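You operate a simulated robot arm through the tools that you are given. There is no shell and no other tool.

You run a simulated robot arm. Do the job below in one go: nothing can be reset, and whatever is moved stays where it is left.

Task
Set the valve block to HAND, swap its coil for the 24 V one and cap the IN port.
Fine: HAND first; the old coil goes in the red tray; the red cap fits IN. Set down upright: coil.

The check looks at the end state, three seconds after you hand in, the way a careful person would. Anything else that was tipped, shoved, dropped, spilled or broken makes it a failure. Lids that push on must go on centred and level and be pressed home; caps that screw on are set level and turned clockwise until they are tight.

Robot
A 6-joint arm with a two-finger gripper, fixed in place. Base frame: the origin is on the floor under the middle of its stand, x ahead of it, y to its left, z up. Lengths are in m, angles in rad, forces in N, time in s.
It reaches about 1.206 m from its shoulder. Its first joint turns from -2.897 to 2.897 rad. Payload 2.45 kg.
The tool frame sits at the grasp point between the pads (the TCP): z along the fingers, y along the line on which they close. The tips reach 0.02 m beyond it. The gripper opens to 0.14 m; its body begins 0.168 m behind the TCP.
Orientation is that of the tool frame in the base frame, as a unit quaternion [w, x, y, z]. With the fingers straight down and closing along the base's y, the tool's x points along the base's -x, its y along +y and its z along -z.

Tools
- The arm moves only by the tool send_rows. Its argument "rows" is a list of rows, each a list of 7 numbers: the shift along the tool's x, y, z in m, then the turn, a rotation vector about the tool's x, y, z in rad, then the gripper command, from -1 (shut) to 1 (fully open), values between in proportion. In form: [[dx, dy, dz, ax, ay, az, fingers], ...]. A call has 1 to 20 rows; each row shifts and turns the commanded pose from where the row before left it, along the tool's axes as they then stand. Each row takes 0.2 s and may step no farther than 0.05 m and 0.15 rad from the row before; otherwise, or with a gripper value out of range, the whole call is refused. A pose out of reach is approached as far as the arm can. The call stops where the force on the tool passes 40 N (or 10 N more than at its start, if that is more) or the arm is blocked; 0.2 s more then pass. The fingers move at their own pace (about 0.045 m/s each) and stop on an object; they squeeze with about 40 N. The grip force told is the motor's: it shows also when the fingers shut on nothing. Time passes only in rows, and 0.2 s behind the last, so rows that do not move let the fingers close. The reply holds the time, the measured pose of the TCP, the force on the tool along the base axes, the opening and the grip force, in the units named above and with some noise, with the torque about the TCP (base axes, N m) and any sound that the robot's microphone picked up, and new pictures: "show" is both (left out), scene, wrist or none.
- Cameras (640 x 400 px; columns grow to the right, rows downward): "scene" is fixed at [0.2217, 0.6484, 1.6079]; the picture's right is [-0.78, -0.62, 0.00], its down [-0.41, 0.51, -0.76] and it looks along [0.47, -0.59, -0.65] (base axes); focal length 365 px, centre (320, 200). "wrist" rides on the gripper at [0.078, 0.011, -0.209] in the tool frame; the picture's right is [-0.14, 0.99, 0.00], its down [-0.92, -0.13, -0.37] and it looks along [-0.36, -0.05, 0.93] (tool axes); focal length 280 px, centre (320, 200). There is no depth. A picture from a camera that has moved, and an enlarged one, comes with that camera's place and axes in the base frame and with its lens.
- zoom(camera, box): a new picture of the part [left, top, right, bottom] of that camera's present view, enlarged. The clock stands still meanwhile.
- job_done(): hands the job in; it is judged then, once.

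Places have to be worked out from the pictures, the camera data and where the tool is seen. Open the gripper and draw the arm clear of the work before you hand the job in, unless the task says otherwise.

The tools are called after ">>>" by a JSON object that holds its "api" and its "payload". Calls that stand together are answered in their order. send_rows: Moves the arm, as the interface text tells. Its arguments: {"type":"object","properties":{"rows":{"type":"array","items":{"type":"array","items":{"type":"number"}}},"show":{"type":"string","enum":["both","scene","wrist","none"]}},"required":["rows"]} The other tools are called the same way: zoom (camera, box) takes an enlarged picture of a part of a camera's view; job_done () hands the job in.

At the start:

```text
clock: 0.0
eef_pos: [0.5484, 0.07, 1.2343]
tcp_rot: [0.0, 0.001, 1.0, 0.0]
ft_force: [-0.4, 0.2, 0.2]
torque: [0.0, 0.03, -0.05]
gripper_width: 0.1401
gripper_force: 0.1
```

scene: 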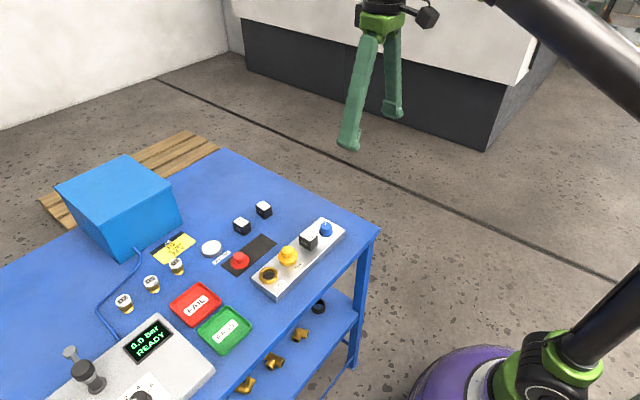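
wrist: 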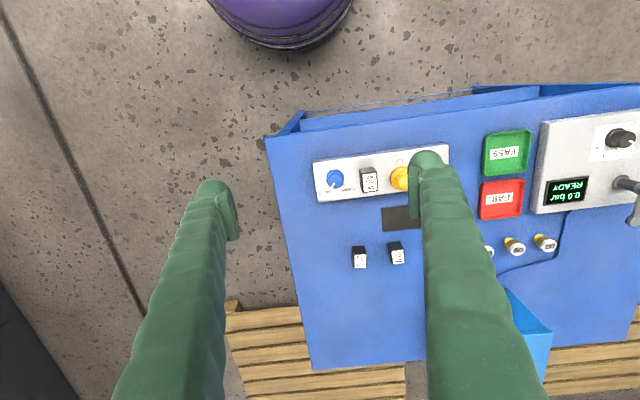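

I'll begin by looking closely at the bench from both cameras before moving anything.

>>> {"api": "zoom", "payload": {"camera": "scene", "box": [220, 180, 380, 300]}}

>>> {"api": "zoom", "payload": {"camera": "scene", "box": [90, 220, 270, 360]}}

>>> {"api": "zoom", "payload": {"camera": "wrist", "box": [300, 120, 460, 280]}}

```text
3.33 times, centred on (300, 240) of scene
camera zoom: at [0.2217, 0.6484, 1.6079], right [-0.78, -0.62, 0.0], down [-0.41, 0.51, -0.76], along [0.47, -0.59, -0.65], focal length 1217 px, centre (387, 67)
```

zoom: 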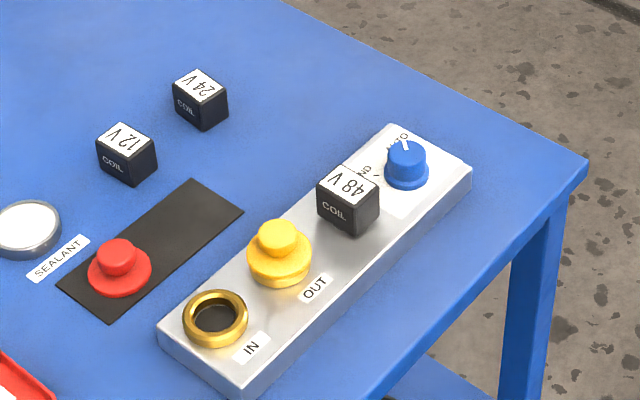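

```text
2.86 times, centred on (180, 290) of scene
camera zoom: at [0.2217, 0.6484, 1.6079], right [-0.78, -0.62, 0.0], down [-0.41, 0.51, -0.76], along [0.47, -0.59, -0.65], focal length 1043 px, centre (720, -57)
```

zoom: 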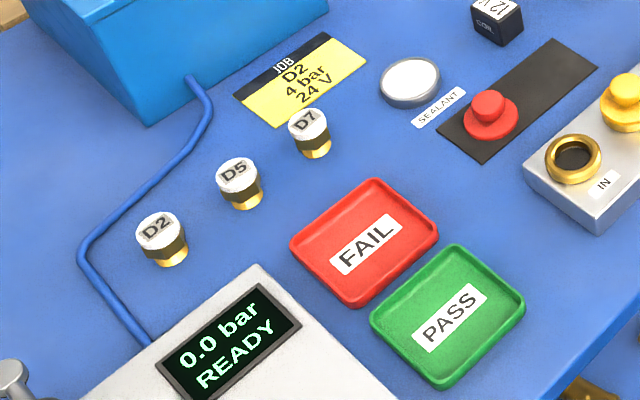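

```text
2.50 times, centred on (380, 200) of wrist
camera zoom: at [0.4717, 0.0818, 1.4432], right [0.14, 0.99, 0.0], down [0.92, -0.13, 0.37], along [0.36, -0.05, -0.93], focal length 701 px, centre (170, 200)
```

zoom: 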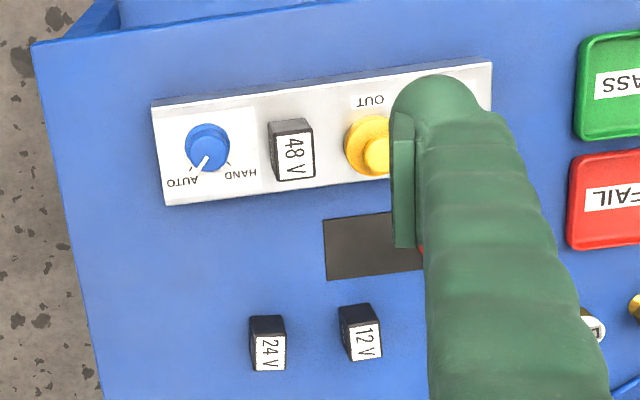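

The knob points to AUTO, the 48 V coil is on the block, 24 V and 12 V coils stand on the bench, and the red cap is on a black mat. I'll move lower and to the left, over the block, to look closer.

>>> {"api": "send_rows", "payload": {"rows": [[-0.005, 0.025, 0.03, 0, 0, 0, 1], [-0.005, 0.025, 0.03, 0, 0, 0, 1], [-0.005, 0.025, 0.03, 0, 0, 0, 1], [-0.005, 0.025, 0.03, 0, 0, 0, 1], [-0.0, 0.02, 0.01, 0, 0, 0, 1], [0, 0, 0, 0, 0, 0, 1]]}}

```text
clock: 1.4
eef_pos: [0.5697, 0.1893, 1.1044]
tcp_rot: [0.0, 0.0, 1.0, 0.0]
ft_force: [0.1, 0.3, 0.0]
torque: [-0.05, 0.0, -0.02]
gripper_width: 0.1398
gripper_force: 0.1
camera wrist: at [0.4912, 0.2018, 1.3133], right [0.14, 0.99, 0.0], down [0.92, -0.13, 0.37], along [0.36, -0.05, -0.93], focal length 280 px, centre (320, 200)
```

scene: 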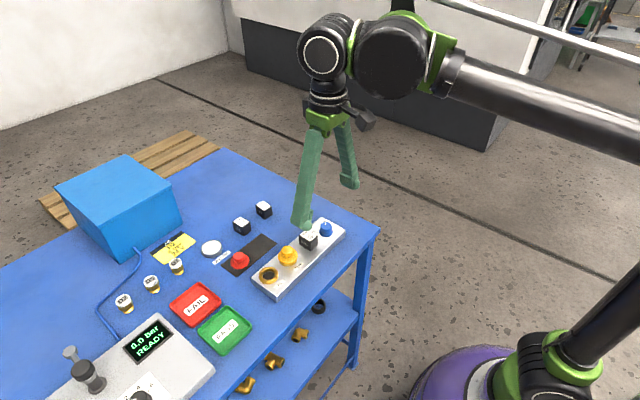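
wrist: 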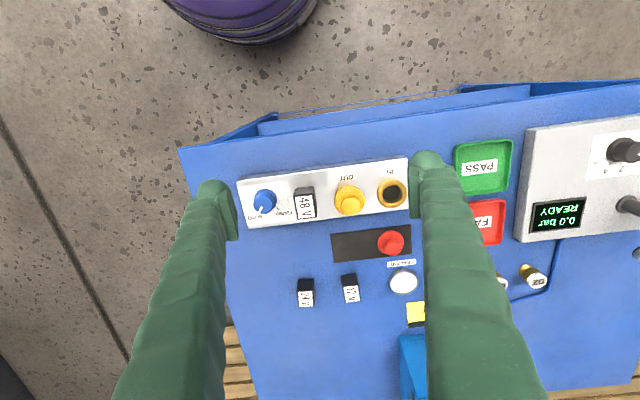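

Good view of everything between the fingers; I'll zoom into the block and loose parts.

>>> {"api": "zoom", "payload": {"camera": "wrist", "box": [230, 140, 420, 240]}}

>>> {"api": "zoom", "payload": {"camera": "wrist", "box": [280, 220, 440, 320]}}

>>> {"api": "zoom", "payload": {"camera": "scene", "box": [240, 210, 350, 300]}}

>>> {"api": "zoom", "payload": {"camera": "wrist", "box": [420, 120, 560, 260]}}

```text
3.37 times, centred on (325, 190) of wrist
camera zoom: at [0.4912, 0.2018, 1.3133], right [0.14, 0.99, 0.0], down [0.92, -0.13, 0.37], along [0.36, -0.05, -0.93], focal length 944 px, centre (303, 234)
```

zoom: 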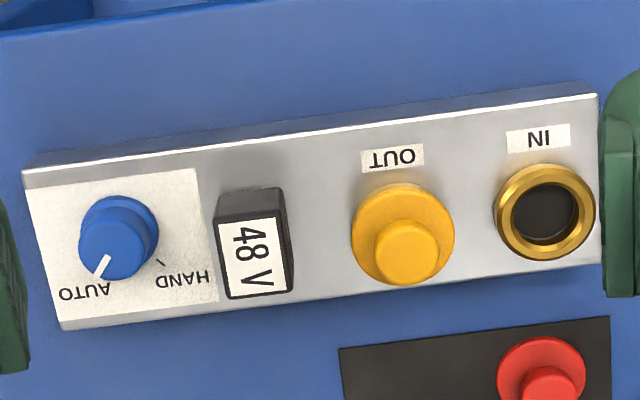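

```text
4.00 times, centred on (360, 270) of wrist
camera zoom: at [0.4912, 0.2018, 1.3133], right [0.14, 0.99, 0.0], down [0.92, -0.13, 0.37], along [0.36, -0.05, -0.93], focal length 1122 px, centre (160, -80)
```

zoom: 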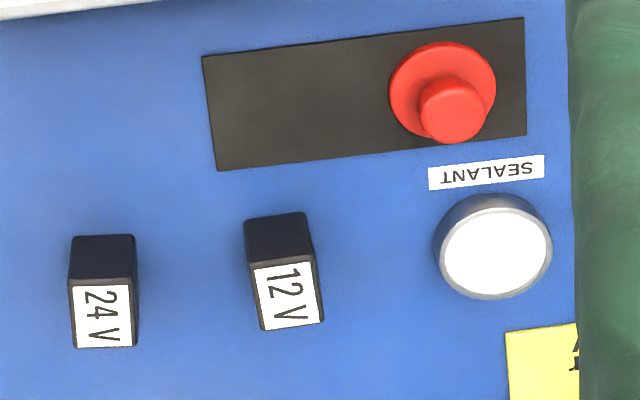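

```text
4.44 times, centred on (295, 255) of scene
camera zoom: at [0.2217, 0.6484, 1.6079], right [-0.78, -0.62, 0.0], down [-0.41, 0.51, -0.76], along [0.47, -0.59, -0.65], focal length 1622 px, centre (431, -44)
```

zoom: 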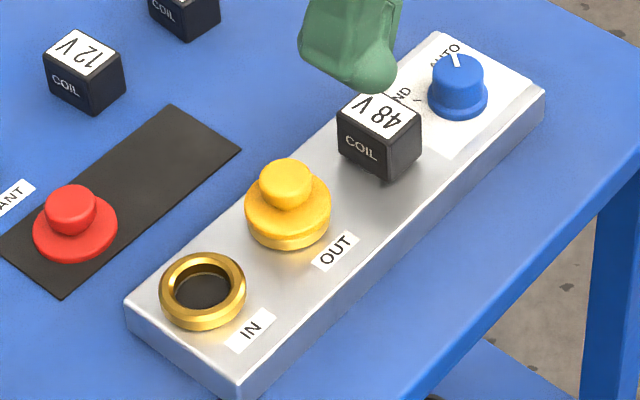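

```text
2.86 times, centred on (490, 190) of wrist
camera zoom: at [0.4912, 0.2018, 1.3133], right [0.14, 0.99, 0.0], down [0.92, -0.13, 0.37], along [0.36, -0.05, -0.93], focal length 801 px, centre (-166, 229)
```

zoom: 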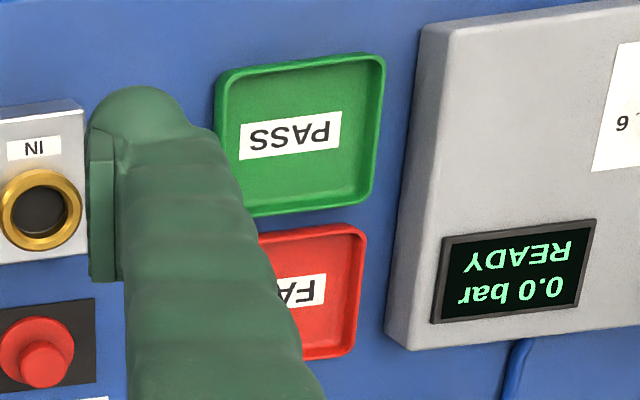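

I've located the main features (block aligned with the base y axis, knob near (0.642, 0.093), IN ring near (0.66, 0.294)). Next I'll check the finger shape to plan clearances.

>>> {"api": "zoom", "payload": {"camera": "scene", "box": [270, 90, 390, 240]}}

>>> {"api": "zoom", "payload": {"camera": "wrist", "box": [110, 130, 560, 400]}}

```text
2.67 times, centred on (330, 165) of scene
camera zoom: at [0.2217, 0.6484, 1.6079], right [-0.78, -0.62, 0.0], down [-0.41, 0.51, -0.76], along [0.47, -0.59, -0.65], focal length 973 px, centre (293, 293)
```

zoom: 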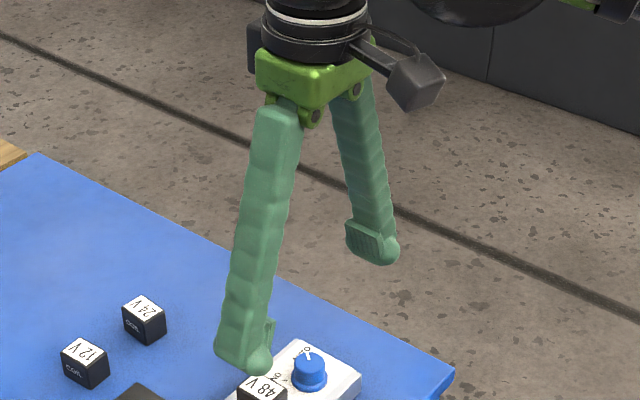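

```text
1.42 times, centred on (335, 265) of wrist
camera zoom: at [0.4912, 0.2018, 1.3133], right [0.14, 0.99, 0.0], down [0.92, -0.13, 0.37], along [0.36, -0.05, -0.93], focal length 399 px, centre (299, 108)
```

zoom: 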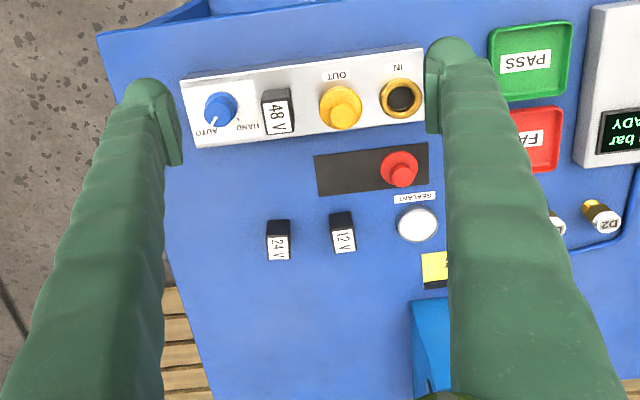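

Fingers are chunky (about 28 mm thick), so gripping along x on the block gives the most clearance. I'll move over the knob at a safe height, turn the tool +90° about vertical, and partly close the fingers to see how they sit.

>>> {"api": "send_rows", "payload": {"rows": [[-0.018, -0.0325, 0.006, 0, 0, 0, 0.5], [-0.018, -0.0325, 0.006, 0, 0, 0, 0.0], [-0.018, -0.0325, 0.006, 0, 0, 0, -0.2], [-0.018, -0.0325, 0.006, 0, 0, 0, -0.2], [0, 0, 0, 0, 0, -0.1428, -0.2], [0, 0, 0, 0, 0, -0.1428, -0.2], [0, 0, 0, 0, 0, -0.1428, -0.2], [0, 0, 0, 0, 0, -0.1428, -0.2], [0, 0, 0, 0, 0, -0.1428, -0.2], [0, 0, 0, 0, 0, -0.1428, -0.2], [0, 0, 0, 0, 0, -0.1428, -0.2], [0, 0, 0, 0, 0, -0.1428, -0.2], [0, 0, 0, 0, 0, -0.1428, -0.2], [0, 0, 0, 0, 0, -0.1428, -0.2], [0, 0, 0, 0, 0, -0.1428, -0.2], [0, 0, 0, 0, 0, 0, -0.2]]}}

```text
clock: 4.8
eef_pos: [0.6409, 0.0605, 1.0806]
tcp_rot: [0.001, 0.707, -0.707, 0.0]
ft_force: [-0.5, 0.0, -0.6]
torque: [0.01, 0.02, -0.01]
gripper_width: 0.0562
gripper_force: 0.1
camera wrist: at [0.6308, -0.0177, 1.2889], right [-0.99, 0.14, 0.0], down [0.13, 0.92, 0.37], along [0.05, 0.37, -0.93], focal length 280 px, centre (320, 200)
```

scene: 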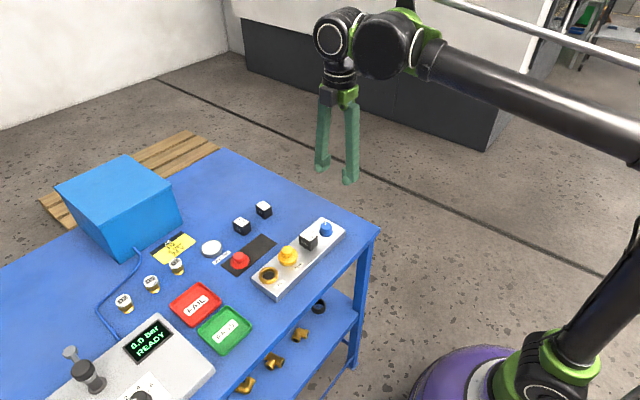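
wrist: 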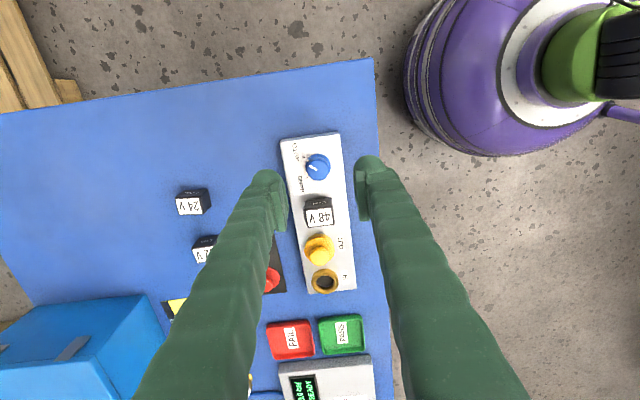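

The rotation worked with no joint-limit trouble. Zooming in on the knob and block from this new side to refine positions.

>>> {"api": "zoom", "payload": {"camera": "wrist", "box": [270, 125, 370, 215]}}

>>> {"api": "zoom", "payload": {"camera": "wrist", "box": [270, 190, 370, 300]}}

>>> {"api": "zoom", "payload": {"camera": "wrist", "box": [160, 170, 240, 280]}}

>>> {"api": "zoom", "payload": {"camera": "wrist", "box": [245, 300, 385, 400]}}

>>> {"api": "zoom", "payload": {"camera": "scene", "box": [250, 210, 350, 300]}}

```text
4.44 times, centred on (320, 170) of wrist
camera zoom: at [0.6308, -0.0177, 1.2889], right [-0.99, 0.14, 0.0], down [0.13, 0.92, 0.37], along [0.05, 0.37, -0.93], focal length 1246 px, centre (320, 333)
```

zoom: 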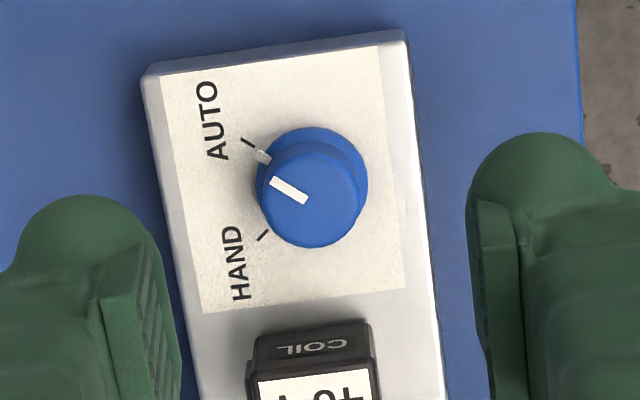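

```text
3.64 times, centred on (320, 245) of wrist
camera zoom: at [0.6308, -0.0177, 1.2889], right [-0.99, 0.14, 0.0], down [0.13, 0.92, 0.37], along [0.05, 0.37, -0.93], focal length 1020 px, centre (320, 36)
```

zoom: 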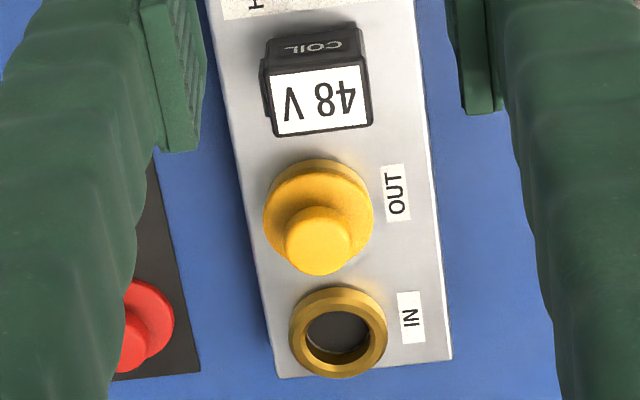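

```text
3.64 times, centred on (200, 225) of wrist
camera zoom: at [0.6308, -0.0177, 1.2889], right [-0.99, 0.14, 0.0], down [0.13, 0.92, 0.37], along [0.05, 0.37, -0.93], focal length 1020 px, centre (756, 109)
```

zoom: 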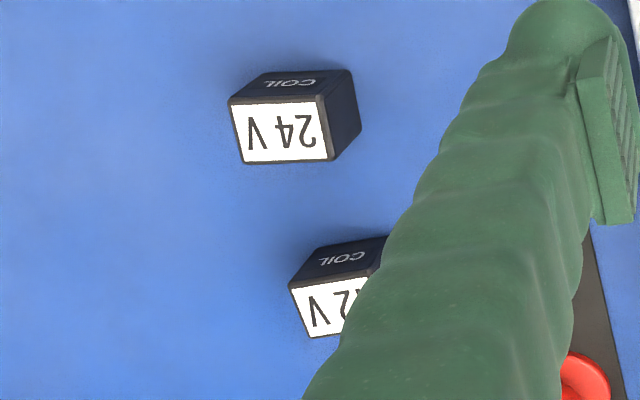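

```text
4.00 times, centred on (315, 350) of wrist
camera zoom: at [0.6308, -0.0177, 1.2889], right [-0.99, 0.14, 0.0], down [0.13, 0.92, 0.37], along [0.05, 0.37, -0.93], focal length 1122 px, centre (340, -400)
```

zoom: 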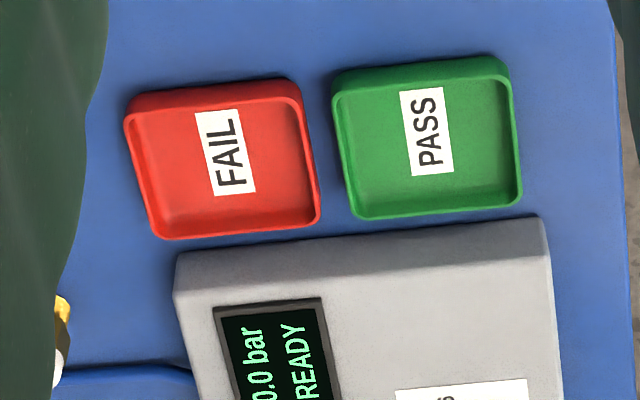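

```text
4.44 times, centred on (300, 255) of scene
camera zoom: at [0.2217, 0.6484, 1.6079], right [-0.78, -0.62, 0.0], down [-0.41, 0.51, -0.76], along [0.47, -0.59, -0.65], focal length 1622 px, centre (409, -44)
```

zoom: 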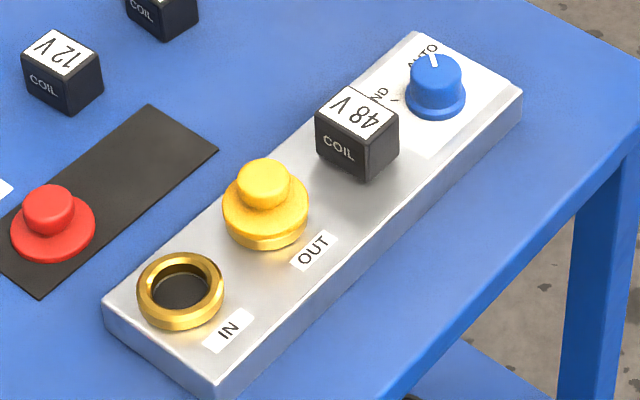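

Refined (two wrist views): knob axis ≈ (0.649, 0.088), knob top z ≈ 0.897, block top z ≈ 0.8735, and AUTO/HAND ticks at about ∓40° from +x. Before gripping, I'll check in the air that the wrist can reach the end angle of the turn.

>>> {"api": "send_rows", "payload": {"rows": [[0, 0, 0, 0, 0, -0.14, -0.3], [0, 0, 0, 0, 0, -0.14, -0.3], [0, 0, 0, 0, 0, -0.14, -0.3], [0, 0, 0, 0, 0, -0.14, -0.3], [0, 0, 0, 0, 0, -0.14, -0.3], [0, 0, 0, 0, 0, -0.1, -0.3], [0, 0, 0, 0, 0, 0, -0.3]], "show": "wrist"}}

```text
clock: 6.4
eef_pos: [0.6417, 0.0598, 1.0799]
tcp_rot: [-0.001, 0.927, -0.375, 0.0]
ft_force: [0.1, 0.5, -0.4]
torque: [0.03, -0.03, 0.01]
gripper_width: 0.049
gripper_force: 0.1
camera wrist: at [0.6901, -0.0016, 1.2895], right [-0.79, -0.62, 0.0], down [-0.57, 0.73, 0.37], along [-0.23, 0.29, -0.93], focal length 280 px, centre (320, 200)
```

wrist: 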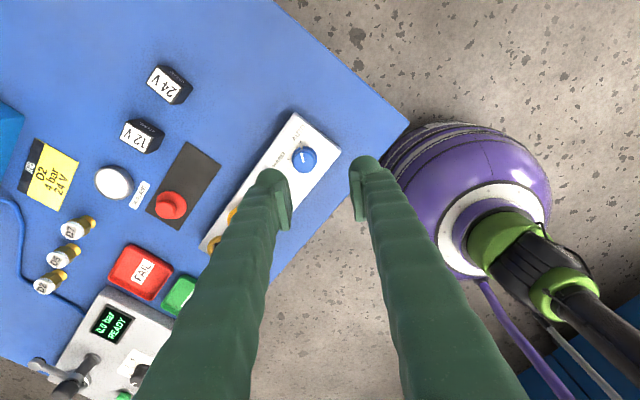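

The wrist reaches past the required angle. Now I'll rotate back to the starting angle (−40°), centre over the knob and lower to a hover with tips still above the coil.

>>> {"api": "send_rows", "payload": {"rows": [[0, 0, 0, 0, 0, 0.15, -0.3], [0, 0, 0, 0, 0, 0.15, -0.3], [0, 0, 0, 0, 0, 0.15, -0.3], [0, 0, 0, 0, 0, 0.15, -0.3], [0, 0, 0, 0, 0, 0.15, -0.3], [0, 0, 0, 0, 0, 0.15, -0.3], [0, 0, 0, 0, 0, 0.15, -0.3], [0, 0, 0, 0, 0, 0.15, -0.3], [0, 0, 0, 0, 0, 0.15, -0.3], [0, 0, 0, 0, 0, 0.15, -0.3], [-0.0266, 0.0119, 0, 0, 0, 0, -0.3], [0, 0, 0.04, 0, 0, 0, -0.3], [0, 0, 0.04, 0, 0, 0, -0.3], [0, 0, 0.04, 0, 0, 0, -0.3], [0, 0, 0, 0, 0, 0, -0.3]]}}

```text
clock: 9.6
eef_pos: [0.6466, 0.0879, 0.9597]
tcp_rot: [0.0, -0.422, 0.907, 0.0]
ft_force: [-0.7, -0.2, 0.6]
torque: [-0.03, 0.05, 0.0]
gripper_width: 0.049
gripper_force: 0.1
camera wrist: at [0.5895, 0.0359, 1.1692], right [-0.67, 0.74, 0.0], down [0.69, 0.62, 0.37], along [0.27, 0.25, -0.93], focal length 280 px, centre (320, 200)
```

scene: 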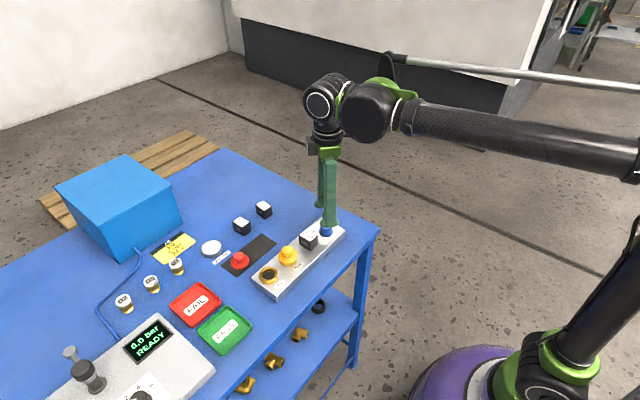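
wrist: 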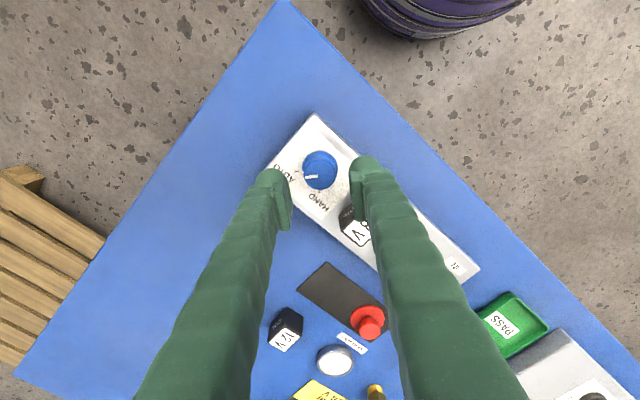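

Hovering over the knob. Zooming to verify the alignment before going down.

>>> {"api": "zoom", "payload": {"camera": "wrist", "box": [260, 110, 400, 250]}}

>>> {"api": "zoom", "payload": {"camera": "scene", "box": [280, 190, 360, 260]}}

```text
2.86 times, centred on (330, 180) of wrist
camera zoom: at [0.5895, 0.0359, 1.1692], right [-0.67, 0.74, 0.0], down [0.69, 0.62, 0.37], along [0.27, 0.25, -0.93], focal length 801 px, centre (291, 257)
```

zoom: 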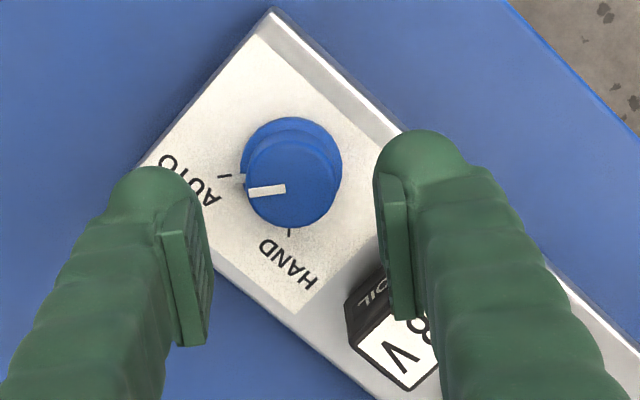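

```text
5.71 times, centred on (320, 225) of scene
camera zoom: at [0.2217, 0.6484, 1.6079], right [-0.78, -0.62, 0.0], down [-0.41, 0.51, -0.76], along [0.47, -0.59, -0.65], focal length 2086 px, centre (320, 57)
```

zoom: 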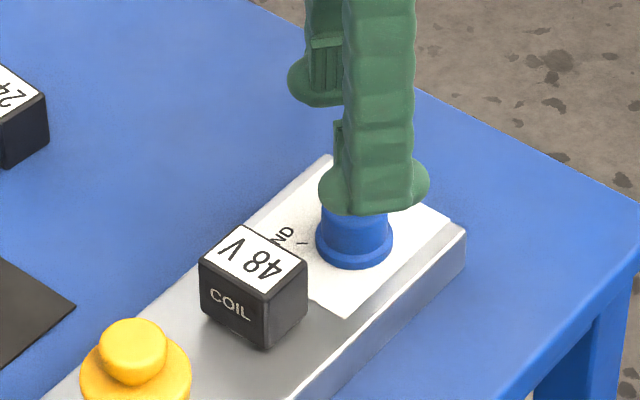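

The knob sits at (0.6488, 0.0889), centred between the fingers, and the finger nearest the coil has about 8 mm clearance. Descending to grip height.

>>> {"api": "send_rows", "payload": {"rows": [[-0.002, -0.001, 0.015, 0, 0, 0, -0.3], [0, 0, 0.015, 0, 0, 0, -0.3], [0, 0, 0.015, 0, 0, 0, -0.3], [0, 0, 0.0135, 0, 0, 0, -0.3], [0, 0, 0, 0, 0, 0, -0.3]]}}

>>> {"api": "zoom", "payload": {"camera": "scene", "box": [280, 190, 360, 260]}}

>>> {"api": "zoom", "payload": {"camera": "wrist", "box": [240, 90, 400, 250]}}

```text
clock: 10.8
eef_pos: [0.653, 0.0889, 0.9021]
tcp_rot: [0.0, -0.421, 0.907, 0.001]
ft_force: [0.7, -0.7, 0.3]
torque: [-0.03, 0.0, -0.01]
gripper_width: 0.049
gripper_force: 0.2
camera wrist: at [0.5941, 0.0375, 1.1105], right [-0.67, 0.74, 0.0], down [0.69, 0.62, 0.37], along [0.27, 0.25, -0.93], focal length 280 px, centre (320, 200)
```

scene: 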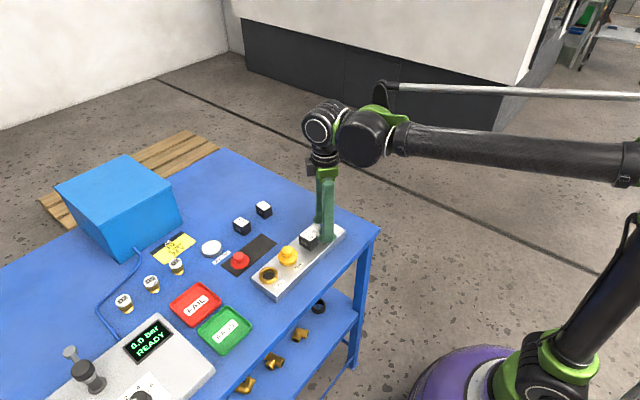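
wrist: 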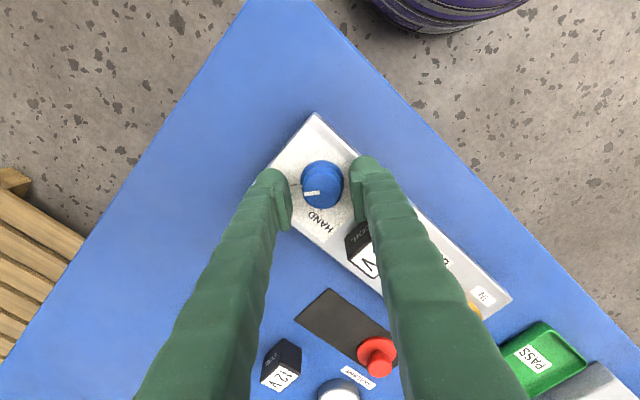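

```text
5.71 times, centred on (320, 225) of scene
camera zoom: at [0.2217, 0.6484, 1.6079], right [-0.78, -0.62, 0.0], down [-0.41, 0.51, -0.76], along [0.47, -0.59, -0.65], focal length 2086 px, centre (320, 57)
```

zoom: 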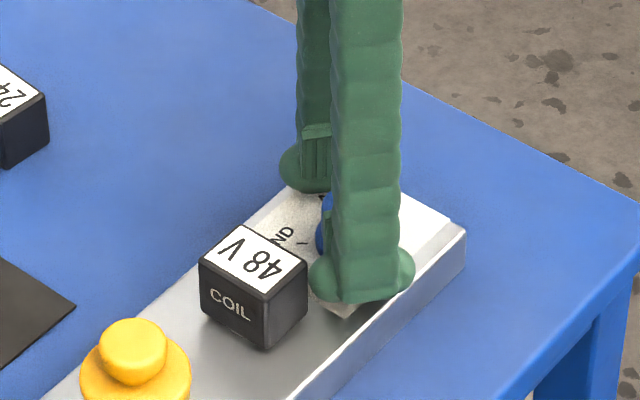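

```text
2.50 times, centred on (320, 170) of wrist
camera zoom: at [0.5941, 0.0375, 1.1105], right [-0.67, 0.74, 0.0], down [0.69, 0.62, 0.37], along [0.27, 0.25, -0.93], focal length 701 px, centre (320, 275)
```

zoom: 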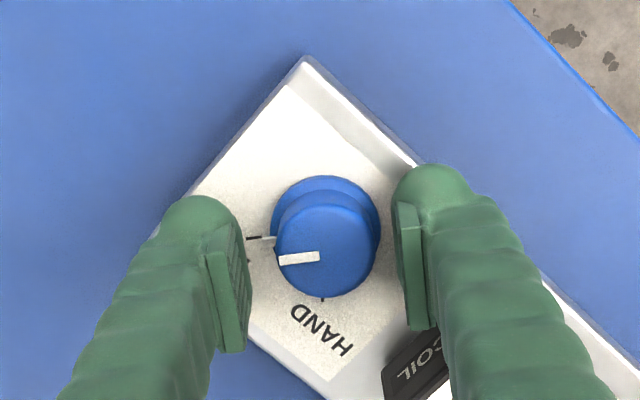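

Close-up shows the knob about 3.6 mm toward tool +x and 2.2 mm toward tool +y of the TCP. I'll make that small correction and then check.

>>> {"api": "send_rows", "payload": {"rows": [[0.0036, 0.0022, 0, 0, 0, 0, -0.3], [0, 0, 0, 0, 0, 0, -0.3]], "show": "wrist"}}

>>> {"api": "zoom", "payload": {"camera": "wrist", "box": [240, 90, 400, 250]}}

```text
clock: 11.4
eef_pos: [0.6481, 0.0872, 0.9002]
tcp_rot: [0.001, -0.422, 0.907, 0.0]
ft_force: [0.1, 0.3, -0.6]
torque: [0.01, 0.0, 0.02]
gripper_width: 0.0489
gripper_force: 0.0
camera wrist: at [0.5892, 0.0362, 1.1106], right [-0.67, 0.74, 0.0], down [0.69, 0.62, 0.37], along [0.27, 0.25, -0.93], focal length 280 px, centre (320, 200)
```

wrist: 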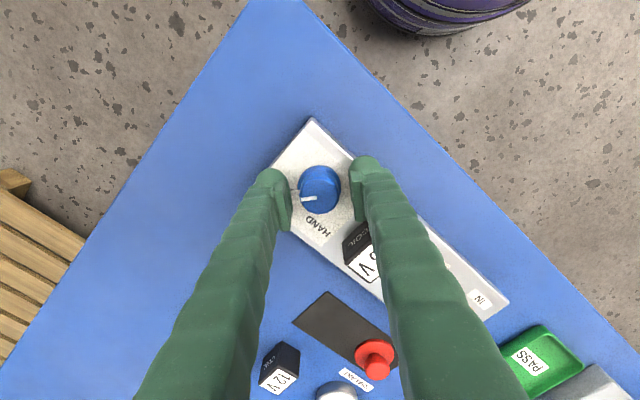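

```text
2.50 times, centred on (320, 170) of wrist
camera zoom: at [0.5892, 0.0362, 1.1106], right [-0.67, 0.74, 0.0], down [0.69, 0.62, 0.37], along [0.27, 0.25, -0.93], focal length 701 px, centre (320, 275)
```

zoom: 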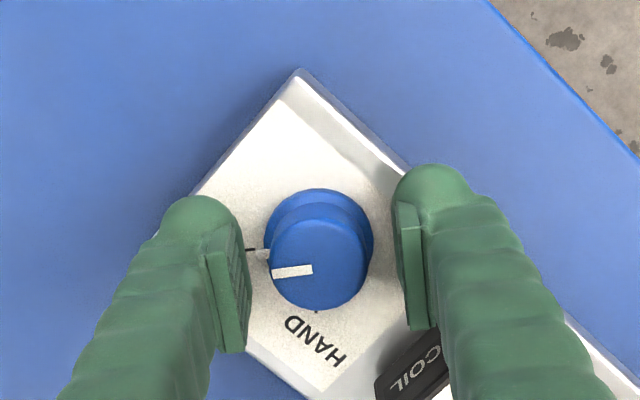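

Centred now. Closing on the knob.

>>> {"api": "send_rows", "payload": {"rows": [[0, 0, 0, 0, 0, 0, -1], [0, 0, 0, 0, 0, 0, -1], [0, 0, 0, 0, 0, 0, -1], [0, 0, 0, 0, 0, 0, -1]], "show": "wrist"}}

```text
clock: 12.4
eef_pos: [0.6474, 0.0865, 0.902]
tcp_rot: [0.0, -0.422, 0.907, 0.0]
ft_force: [5.0, -3.4, 0.7]
torque: [-0.02, -0.06, -0.03]
gripper_width: 0.0305
gripper_force: 44.6
camera wrist: at [0.5895, 0.0359, 1.1105], right [-0.67, 0.74, 0.0], down [0.69, 0.62, 0.37], along [0.27, 0.25, -0.93], focal length 280 px, centre (320, 200)
```

wrist: 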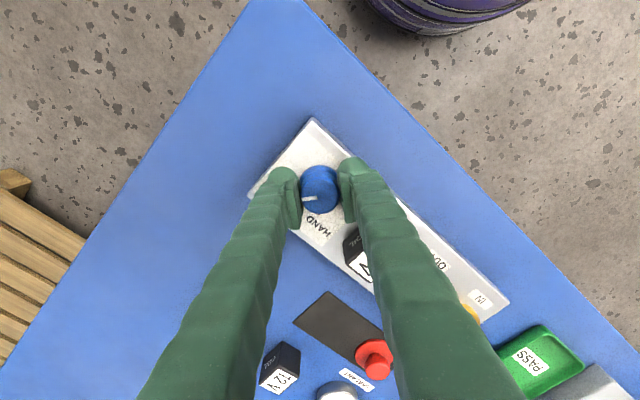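

Knob gripped (30.5 mm). Turning counter-clockwise (seen from above) the first half.

>>> {"api": "send_rows", "payload": {"rows": [[0, 0, 0, 0, 0, -0.1, -1], [0, 0, 0, 0, 0, -0.1, -1], [0, 0, 0, 0, 0, -0.1, -1], [0, 0, 0, 0, 0, -0.1, -1], [0, 0, 0, 0, 0, -0.1, -1], [0, 0, 0, 0, 0, -0.1, -1], [0, 0, 0, 0, 0, 0, -1]], "show": "wrist"}}

>>> {"api": "zoom", "payload": {"camera": "wrist", "box": [240, 90, 400, 250]}}

```text
clock: 14.0
eef_pos: [0.6489, 0.0881, 0.9018]
tcp_rot: [0.0, -0.671, 0.742, 0.0]
ft_force: [18.4, 2.4, 16.2]
torque: [0.04, -0.24, -0.02]
gripper_width: 0.0304
gripper_force: 45.6
camera wrist: at [0.6297, 0.0119, 1.1104], right [-0.97, 0.23, 0.0], down [0.22, 0.9, 0.37], along [0.09, 0.36, -0.93], focal length 280 px, centre (320, 200)
```

wrist: 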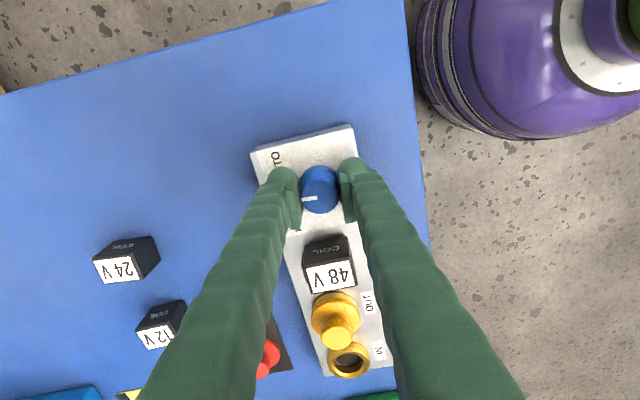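

```text
2.50 times, centred on (320, 170) of wrist
camera zoom: at [0.6297, 0.0119, 1.1104], right [-0.97, 0.23, 0.0], down [0.22, 0.9, 0.37], along [0.09, 0.36, -0.93], focal length 701 px, centre (320, 275)
```

zoom: 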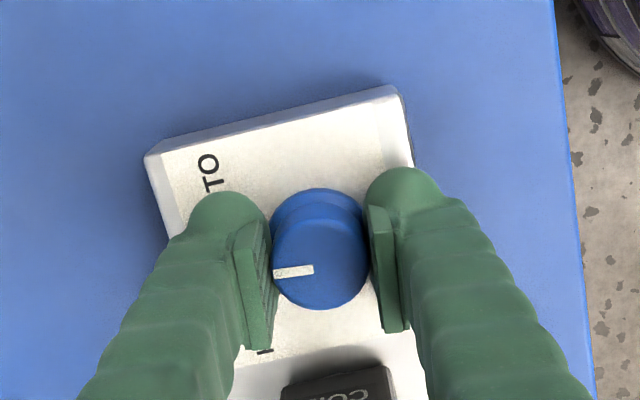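

The knob follows the gripper (pointer stays fixed in the tool view), but a side load of ~18 N in +x and 16 N in z has built up. I'll relieve it slightly by shifting the command +x and up before continuing.

>>> {"api": "send_rows", "payload": {"rows": [[0, -0.001, -0.001, 0, 0, 0, -1], [0, 0, 0, 0, 0, 0, -1]], "show": "none"}}

```text
clock: 14.6
eef_pos: [0.6484, 0.0877, 0.902]
tcp_rot: [-0.001, -0.671, 0.742, 0.001]
ft_force: [-5.4, -1.7, -34.5]
torque: [0.06, 0.03, 0.0]
gripper_width: 0.0302
gripper_force: 45.0
```

The stiffness is about 50 N/mm in z and 24 N/mm in x, so I'll back down 0.7 mm and keep x nearly as is.

>>> {"api": "send_rows", "payload": {"rows": [[0, 0.0002, 0.0007, 0, 0, 0, -1], [0, 0, 0, 0, 0, 0, -1]], "show": "none"}}

```text
clock: 15.2
eef_pos: [0.6493, 0.0879, 0.9005]
tcp_rot: [0.0, -0.671, 0.742, 0.001]
ft_force: [-12.9, -0.5, -31.3]
torque: [-0.1, 0.1, 0.01]
gripper_width: 0.0305
gripper_force: 45.3
```

Readings don't follow a simple stiffness; I'll hold still one moment to see whether the forces settle.

>>> {"api": "send_rows", "payload": {"rows": [[0, 0, 0, 0, 0, 0, -1], [0, 0, 0, 0, 0, 0, -1]], "show": "none"}}

```text
clock: 15.8
eef_pos: [0.649, 0.0869, 0.9018]
tcp_rot: [-0.001, -0.671, 0.742, 0.001]
ft_force: [-20.6, -0.5, -34.3]
torque: [-0.02, 0.09, -0.02]
gripper_width: 0.0308
gripper_force: 45.1
```

The loads keep drifting, which suggests the arm is wound up against the gripped knob. I'll open the fingers to relax, then re-centre and re-grip for the second half.

>>> {"api": "send_rows", "payload": {"rows": [[0, 0, 0, 0, 0, 0, -0.3], [0, 0, 0, 0, 0, 0, -0.3], [0, 0, 0, 0, 0, 0, -0.3]], "show": "wrist"}}

>>> {"api": "zoom", "payload": {"camera": "wrist", "box": [240, 90, 400, 250]}}

```text
clock: 16.6
eef_pos: [0.6485, 0.0873, 0.9024]
tcp_rot: [0.0, -0.671, 0.741, 0.0]
ft_force: [-0.8, -0.5, -0.2]
torque: [-0.04, -0.02, 0.01]
gripper_width: 0.0491
gripper_force: 0.0
camera wrist: at [0.6303, 0.0118, 1.1112], right [-0.97, 0.24, 0.0], down [0.22, 0.9, 0.37], along [0.09, 0.36, -0.93], focal length 280 px, centre (320, 200)
```

wrist: 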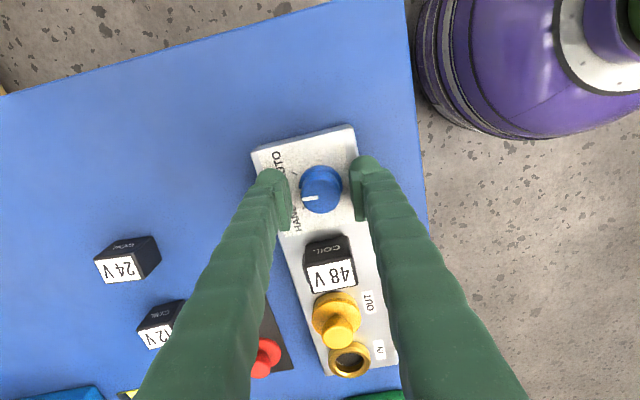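

```text
2.50 times, centred on (320, 170) of wrist
camera zoom: at [0.6303, 0.0118, 1.1112], right [-0.97, 0.24, 0.0], down [0.22, 0.9, 0.37], along [0.09, 0.36, -0.93], focal length 701 px, centre (320, 275)
```

zoom: 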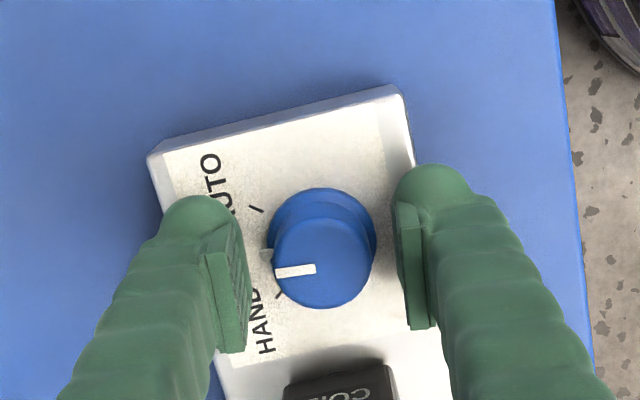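

Knob stayed at mid-travel. I'll re-centre by 0.8 mm, grip and turn the rest in one quick sweep, then release right away.

>>> {"api": "send_rows", "payload": {"rows": [[0, 0.0007, 0, 0, 0, 0, -0.3], [0, 0, 0, 0, 0, 0, -1], [0, 0, 0, 0, 0, 0, -1], [0, 0, 0, 0, 0, -0.13, -1], [0, 0, 0, 0, 0, -0.13, -1], [0, 0, 0, 0, 0, -0.13, -1], [0, 0, 0, 0, 0, -0.13, -1], [0, 0, 0, 0, 0, -0.13, -1], [0, 0, 0, 0, 0, -0.13, -1], [0, 0, 0, 0, 0, 0, -1]], "show": "wrist"}}

>>> {"api": "zoom", "payload": {"camera": "wrist", "box": [240, 90, 400, 250]}}

```text
clock: 18.8
eef_pos: [0.6485, 0.0879, 0.9022]
tcp_rot: [0.0, 0.903, -0.43, 0.0]
ft_force: [9.4, -0.7, 19.6]
torque: [-0.02, -0.1, -0.11]
gripper_width: 0.0306
gripper_force: 45.0
camera wrist: at [0.6892, 0.021, 1.1109], right [-0.86, -0.52, 0.0], down [-0.48, 0.8, 0.37], along [-0.19, 0.32, -0.93], focal length 280 px, centre (320, 200)
```

wrist: 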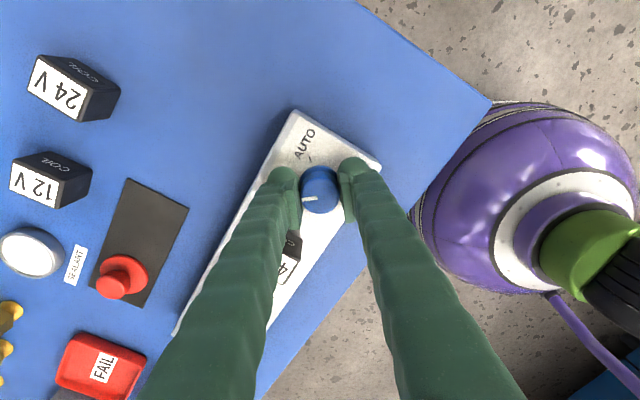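

```text
2.50 times, centred on (320, 170) of wrist
camera zoom: at [0.6892, 0.021, 1.1109], right [-0.86, -0.52, 0.0], down [-0.48, 0.8, 0.37], along [-0.19, 0.32, -0.93], focal length 701 px, centre (320, 275)
```

zoom: 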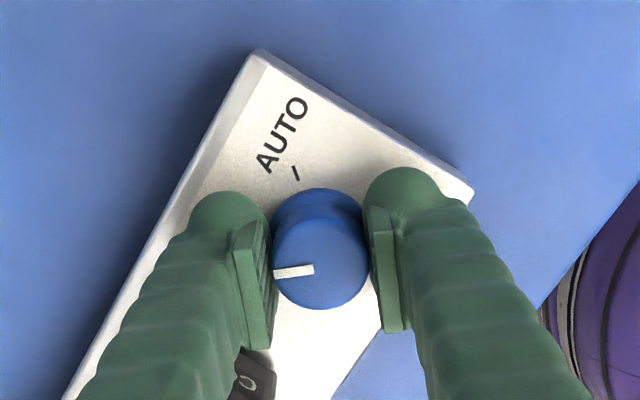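

Now turned about 79° in total. Releasing and checking the pointer against the HAND tick.

>>> {"api": "send_rows", "payload": {"rows": [[0, 0, 0, 0, 0, 0, -0.3], [0, 0, 0, 0, 0, 0, -0.3]], "show": "both"}}

>>> {"api": "zoom", "payload": {"camera": "wrist", "box": [240, 90, 400, 250]}}

>>> {"api": "zoom", "payload": {"camera": "scene", "box": [280, 190, 360, 260]}}

```text
clock: 19.4
eef_pos: [0.6472, 0.088, 0.9017]
tcp_rot: [0.0, 0.902, -0.431, 0.0]
ft_force: [-0.6, -0.1, -0.3]
torque: [0.02, 0.05, 0.01]
gripper_width: 0.0489
gripper_force: 0.1
camera wrist: at [0.6889, 0.021, 1.1104], right [-0.86, -0.52, 0.0], down [-0.48, 0.8, 0.37], along [-0.19, 0.32, -0.93], focal length 280 px, centre (320, 200)
```

scene: 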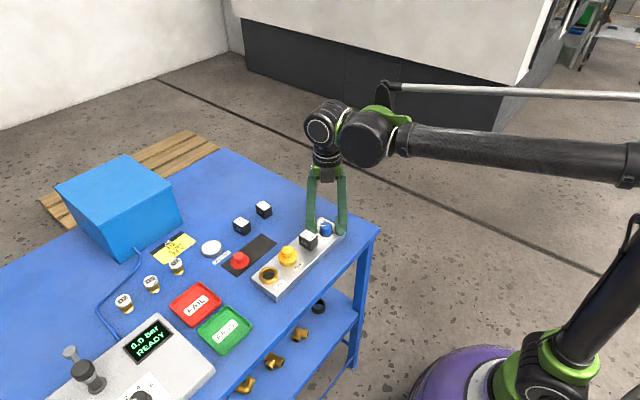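
wrist: 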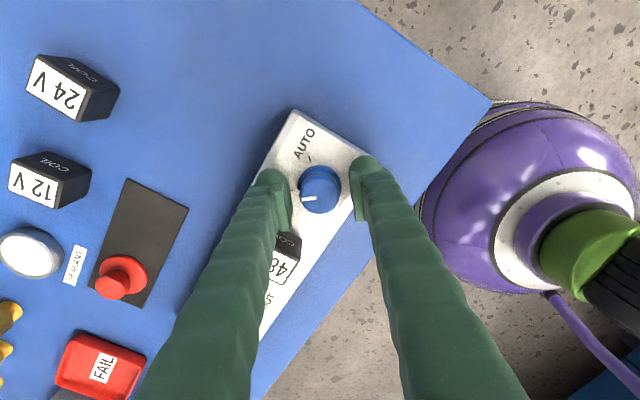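

```text
2.50 times, centred on (320, 170) of wrist
camera zoom: at [0.6889, 0.021, 1.1104], right [-0.86, -0.52, 0.0], down [-0.48, 0.8, 0.37], along [-0.19, 0.32, -0.93], focal length 701 px, centre (320, 275)
```

zoom: 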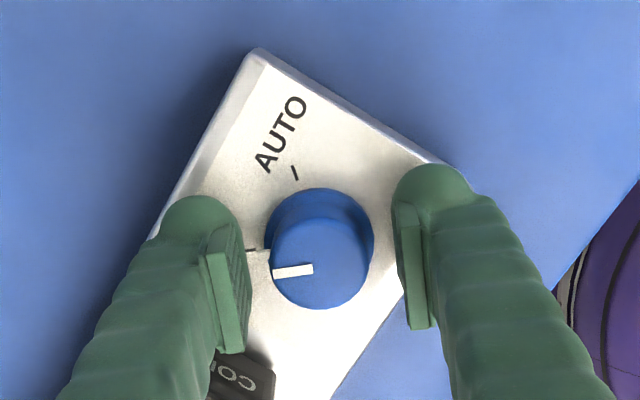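

```text
5.71 times, centred on (320, 225) of scene
camera zoom: at [0.2217, 0.6484, 1.6079], right [-0.78, -0.62, 0.0], down [-0.41, 0.51, -0.76], along [0.47, -0.59, -0.65], focal length 2086 px, centre (320, 57)
```

zoom: 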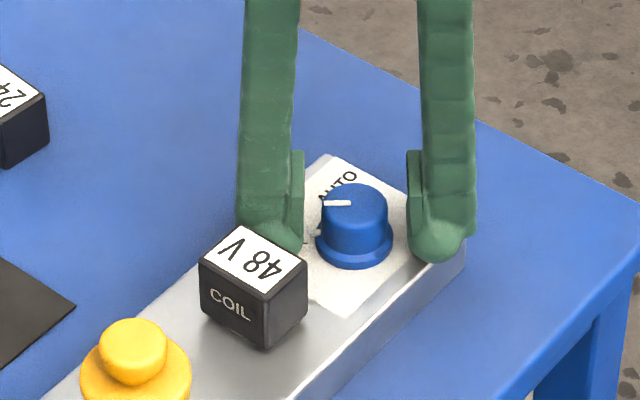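

The pointer now lines up with the HAND tick just as it did with AUTO before. Lifting straight up, then rotating to grip along x and moving above the 48 V coil.

>>> {"api": "send_rows", "payload": {"rows": [[0, 0, -0.02, 0, 0, 0, -0.3], [0, 0, -0.03, 0, 0, 0, -0.3], [0, 0, -0.04, 0, 0, 0, -0.3], [0, 0, 0, 0, 0, 0.1364, -0.1], [0, 0, 0, 0, 0, 0.1364, -0.1], [0, 0, 0, 0, 0, 0.1364, -0.1], [0, 0, 0, 0, 0, 0.1364, -0.1], [0, 0, 0, 0, 0, 0.1364, -0.1], [-0.034, -0.004, 0, 0, 0, 0, -0.1], [-0.034, -0.004, 0, 0, 0, 0, -0.1], [0, 0, 0, 0, 0, 0, -0.1]]}}

>>> {"api": "zoom", "payload": {"camera": "wrist", "box": [240, 100, 400, 260]}}

>>> {"api": "zoom", "payload": {"camera": "scene", "box": [280, 190, 360, 260]}}

```text
clock: 21.8
eef_pos: [0.6567, 0.156, 0.9937]
tcp_rot: [0.0, -0.706, 0.708, 0.0]
ft_force: [0.3, 0.3, 0.0]
torque: [-0.02, -0.02, -0.06]
gripper_width: 0.0629
gripper_force: 0.0
camera wrist: at [0.6467, 0.079, 1.2017], right [-0.99, 0.14, 0.0], down [0.13, 0.92, 0.37], along [0.05, 0.36, -0.93], focal length 280 px, centre (320, 200)
```

scene: 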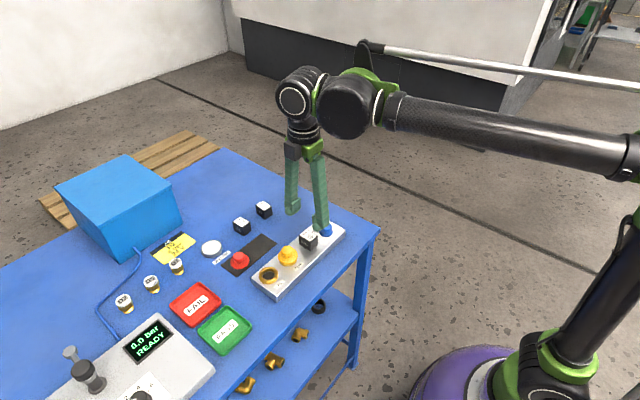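
wrist: 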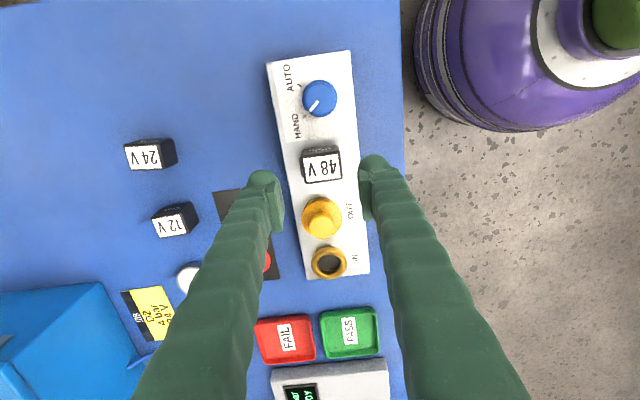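

```text
2.50 times, centred on (320, 180) of wrist
camera zoom: at [0.6467, 0.079, 1.2017], right [-0.99, 0.14, 0.0], down [0.13, 0.92, 0.37], along [0.05, 0.36, -0.93], focal length 701 px, centre (320, 250)
```

zoom: 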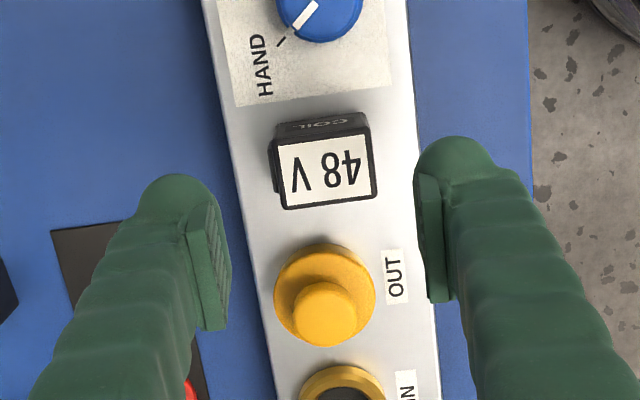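

```text
5.71 times, centred on (320, 225) of scene
camera zoom: at [0.2217, 0.6484, 1.6079], right [-0.78, -0.62, 0.0], down [-0.41, 0.51, -0.76], along [0.47, -0.59, -0.65], focal length 2086 px, centre (320, 57)
```

zoom: 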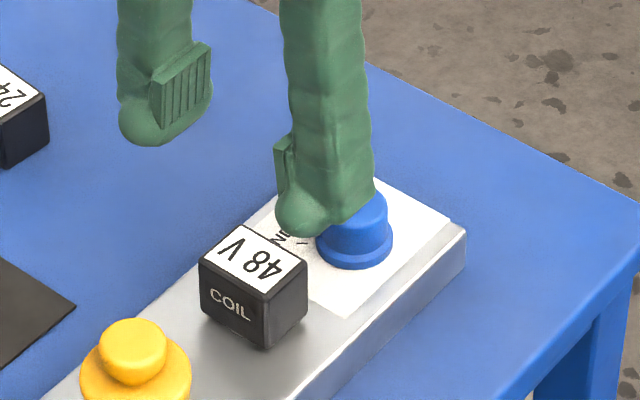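

Let me look closely at the 48 V coil: there seems to be a dark protrusion on its +x side.

>>> {"api": "zoom", "payload": {"camera": "wrist", "box": [285, 130, 365, 200]}}

>>> {"api": "zoom", "payload": {"camera": "wrist", "box": [110, 120, 220, 250]}}

>>> {"api": "zoom", "payload": {"camera": "scene", "box": [220, 190, 290, 250]}}

```text
5.71 times, centred on (325, 165) of wrist
camera zoom: at [0.6467, 0.079, 1.2017], right [-0.99, 0.14, 0.0], down [0.13, 0.92, 0.37], along [0.05, 0.36, -0.93], focal length 1602 px, centre (291, 400)
```

zoom: 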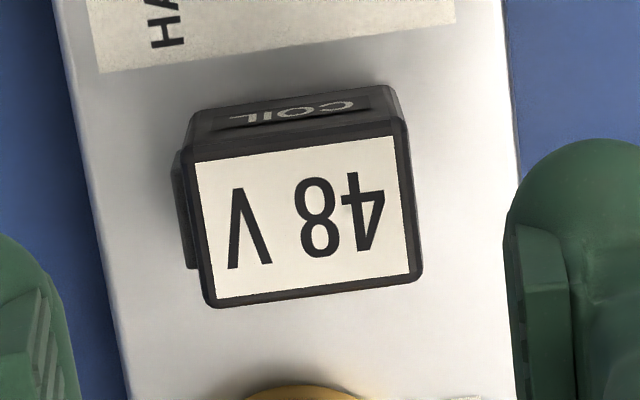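

```text
3.08 times, centred on (165, 185) of wrist
camera zoom: at [0.6467, 0.079, 1.2017], right [-0.99, 0.14, 0.0], down [0.13, 0.92, 0.37], along [0.05, 0.36, -0.93], focal length 863 px, centre (797, 246)
```

zoom: 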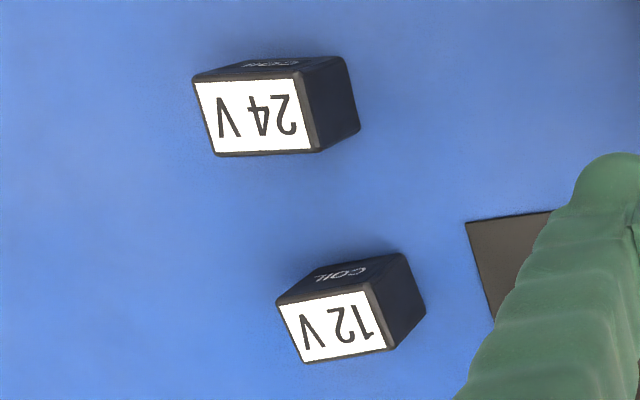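

```text
6.67 times, centred on (255, 220) of scene
camera zoom: at [0.2217, 0.6484, 1.6079], right [-0.78, -0.62, 0.0], down [-0.41, 0.51, -0.76], along [0.47, -0.59, -0.65], focal length 2433 px, centre (753, 67)
```

zoom: 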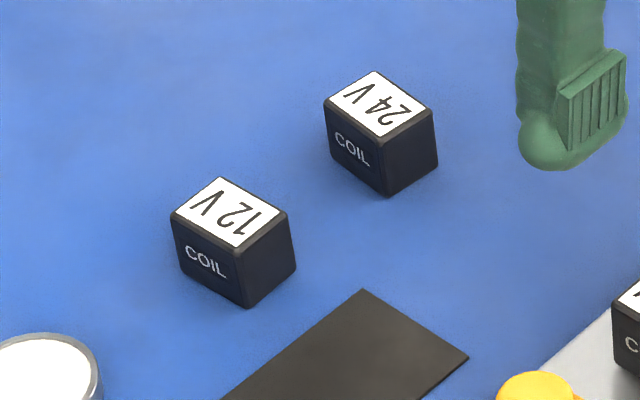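

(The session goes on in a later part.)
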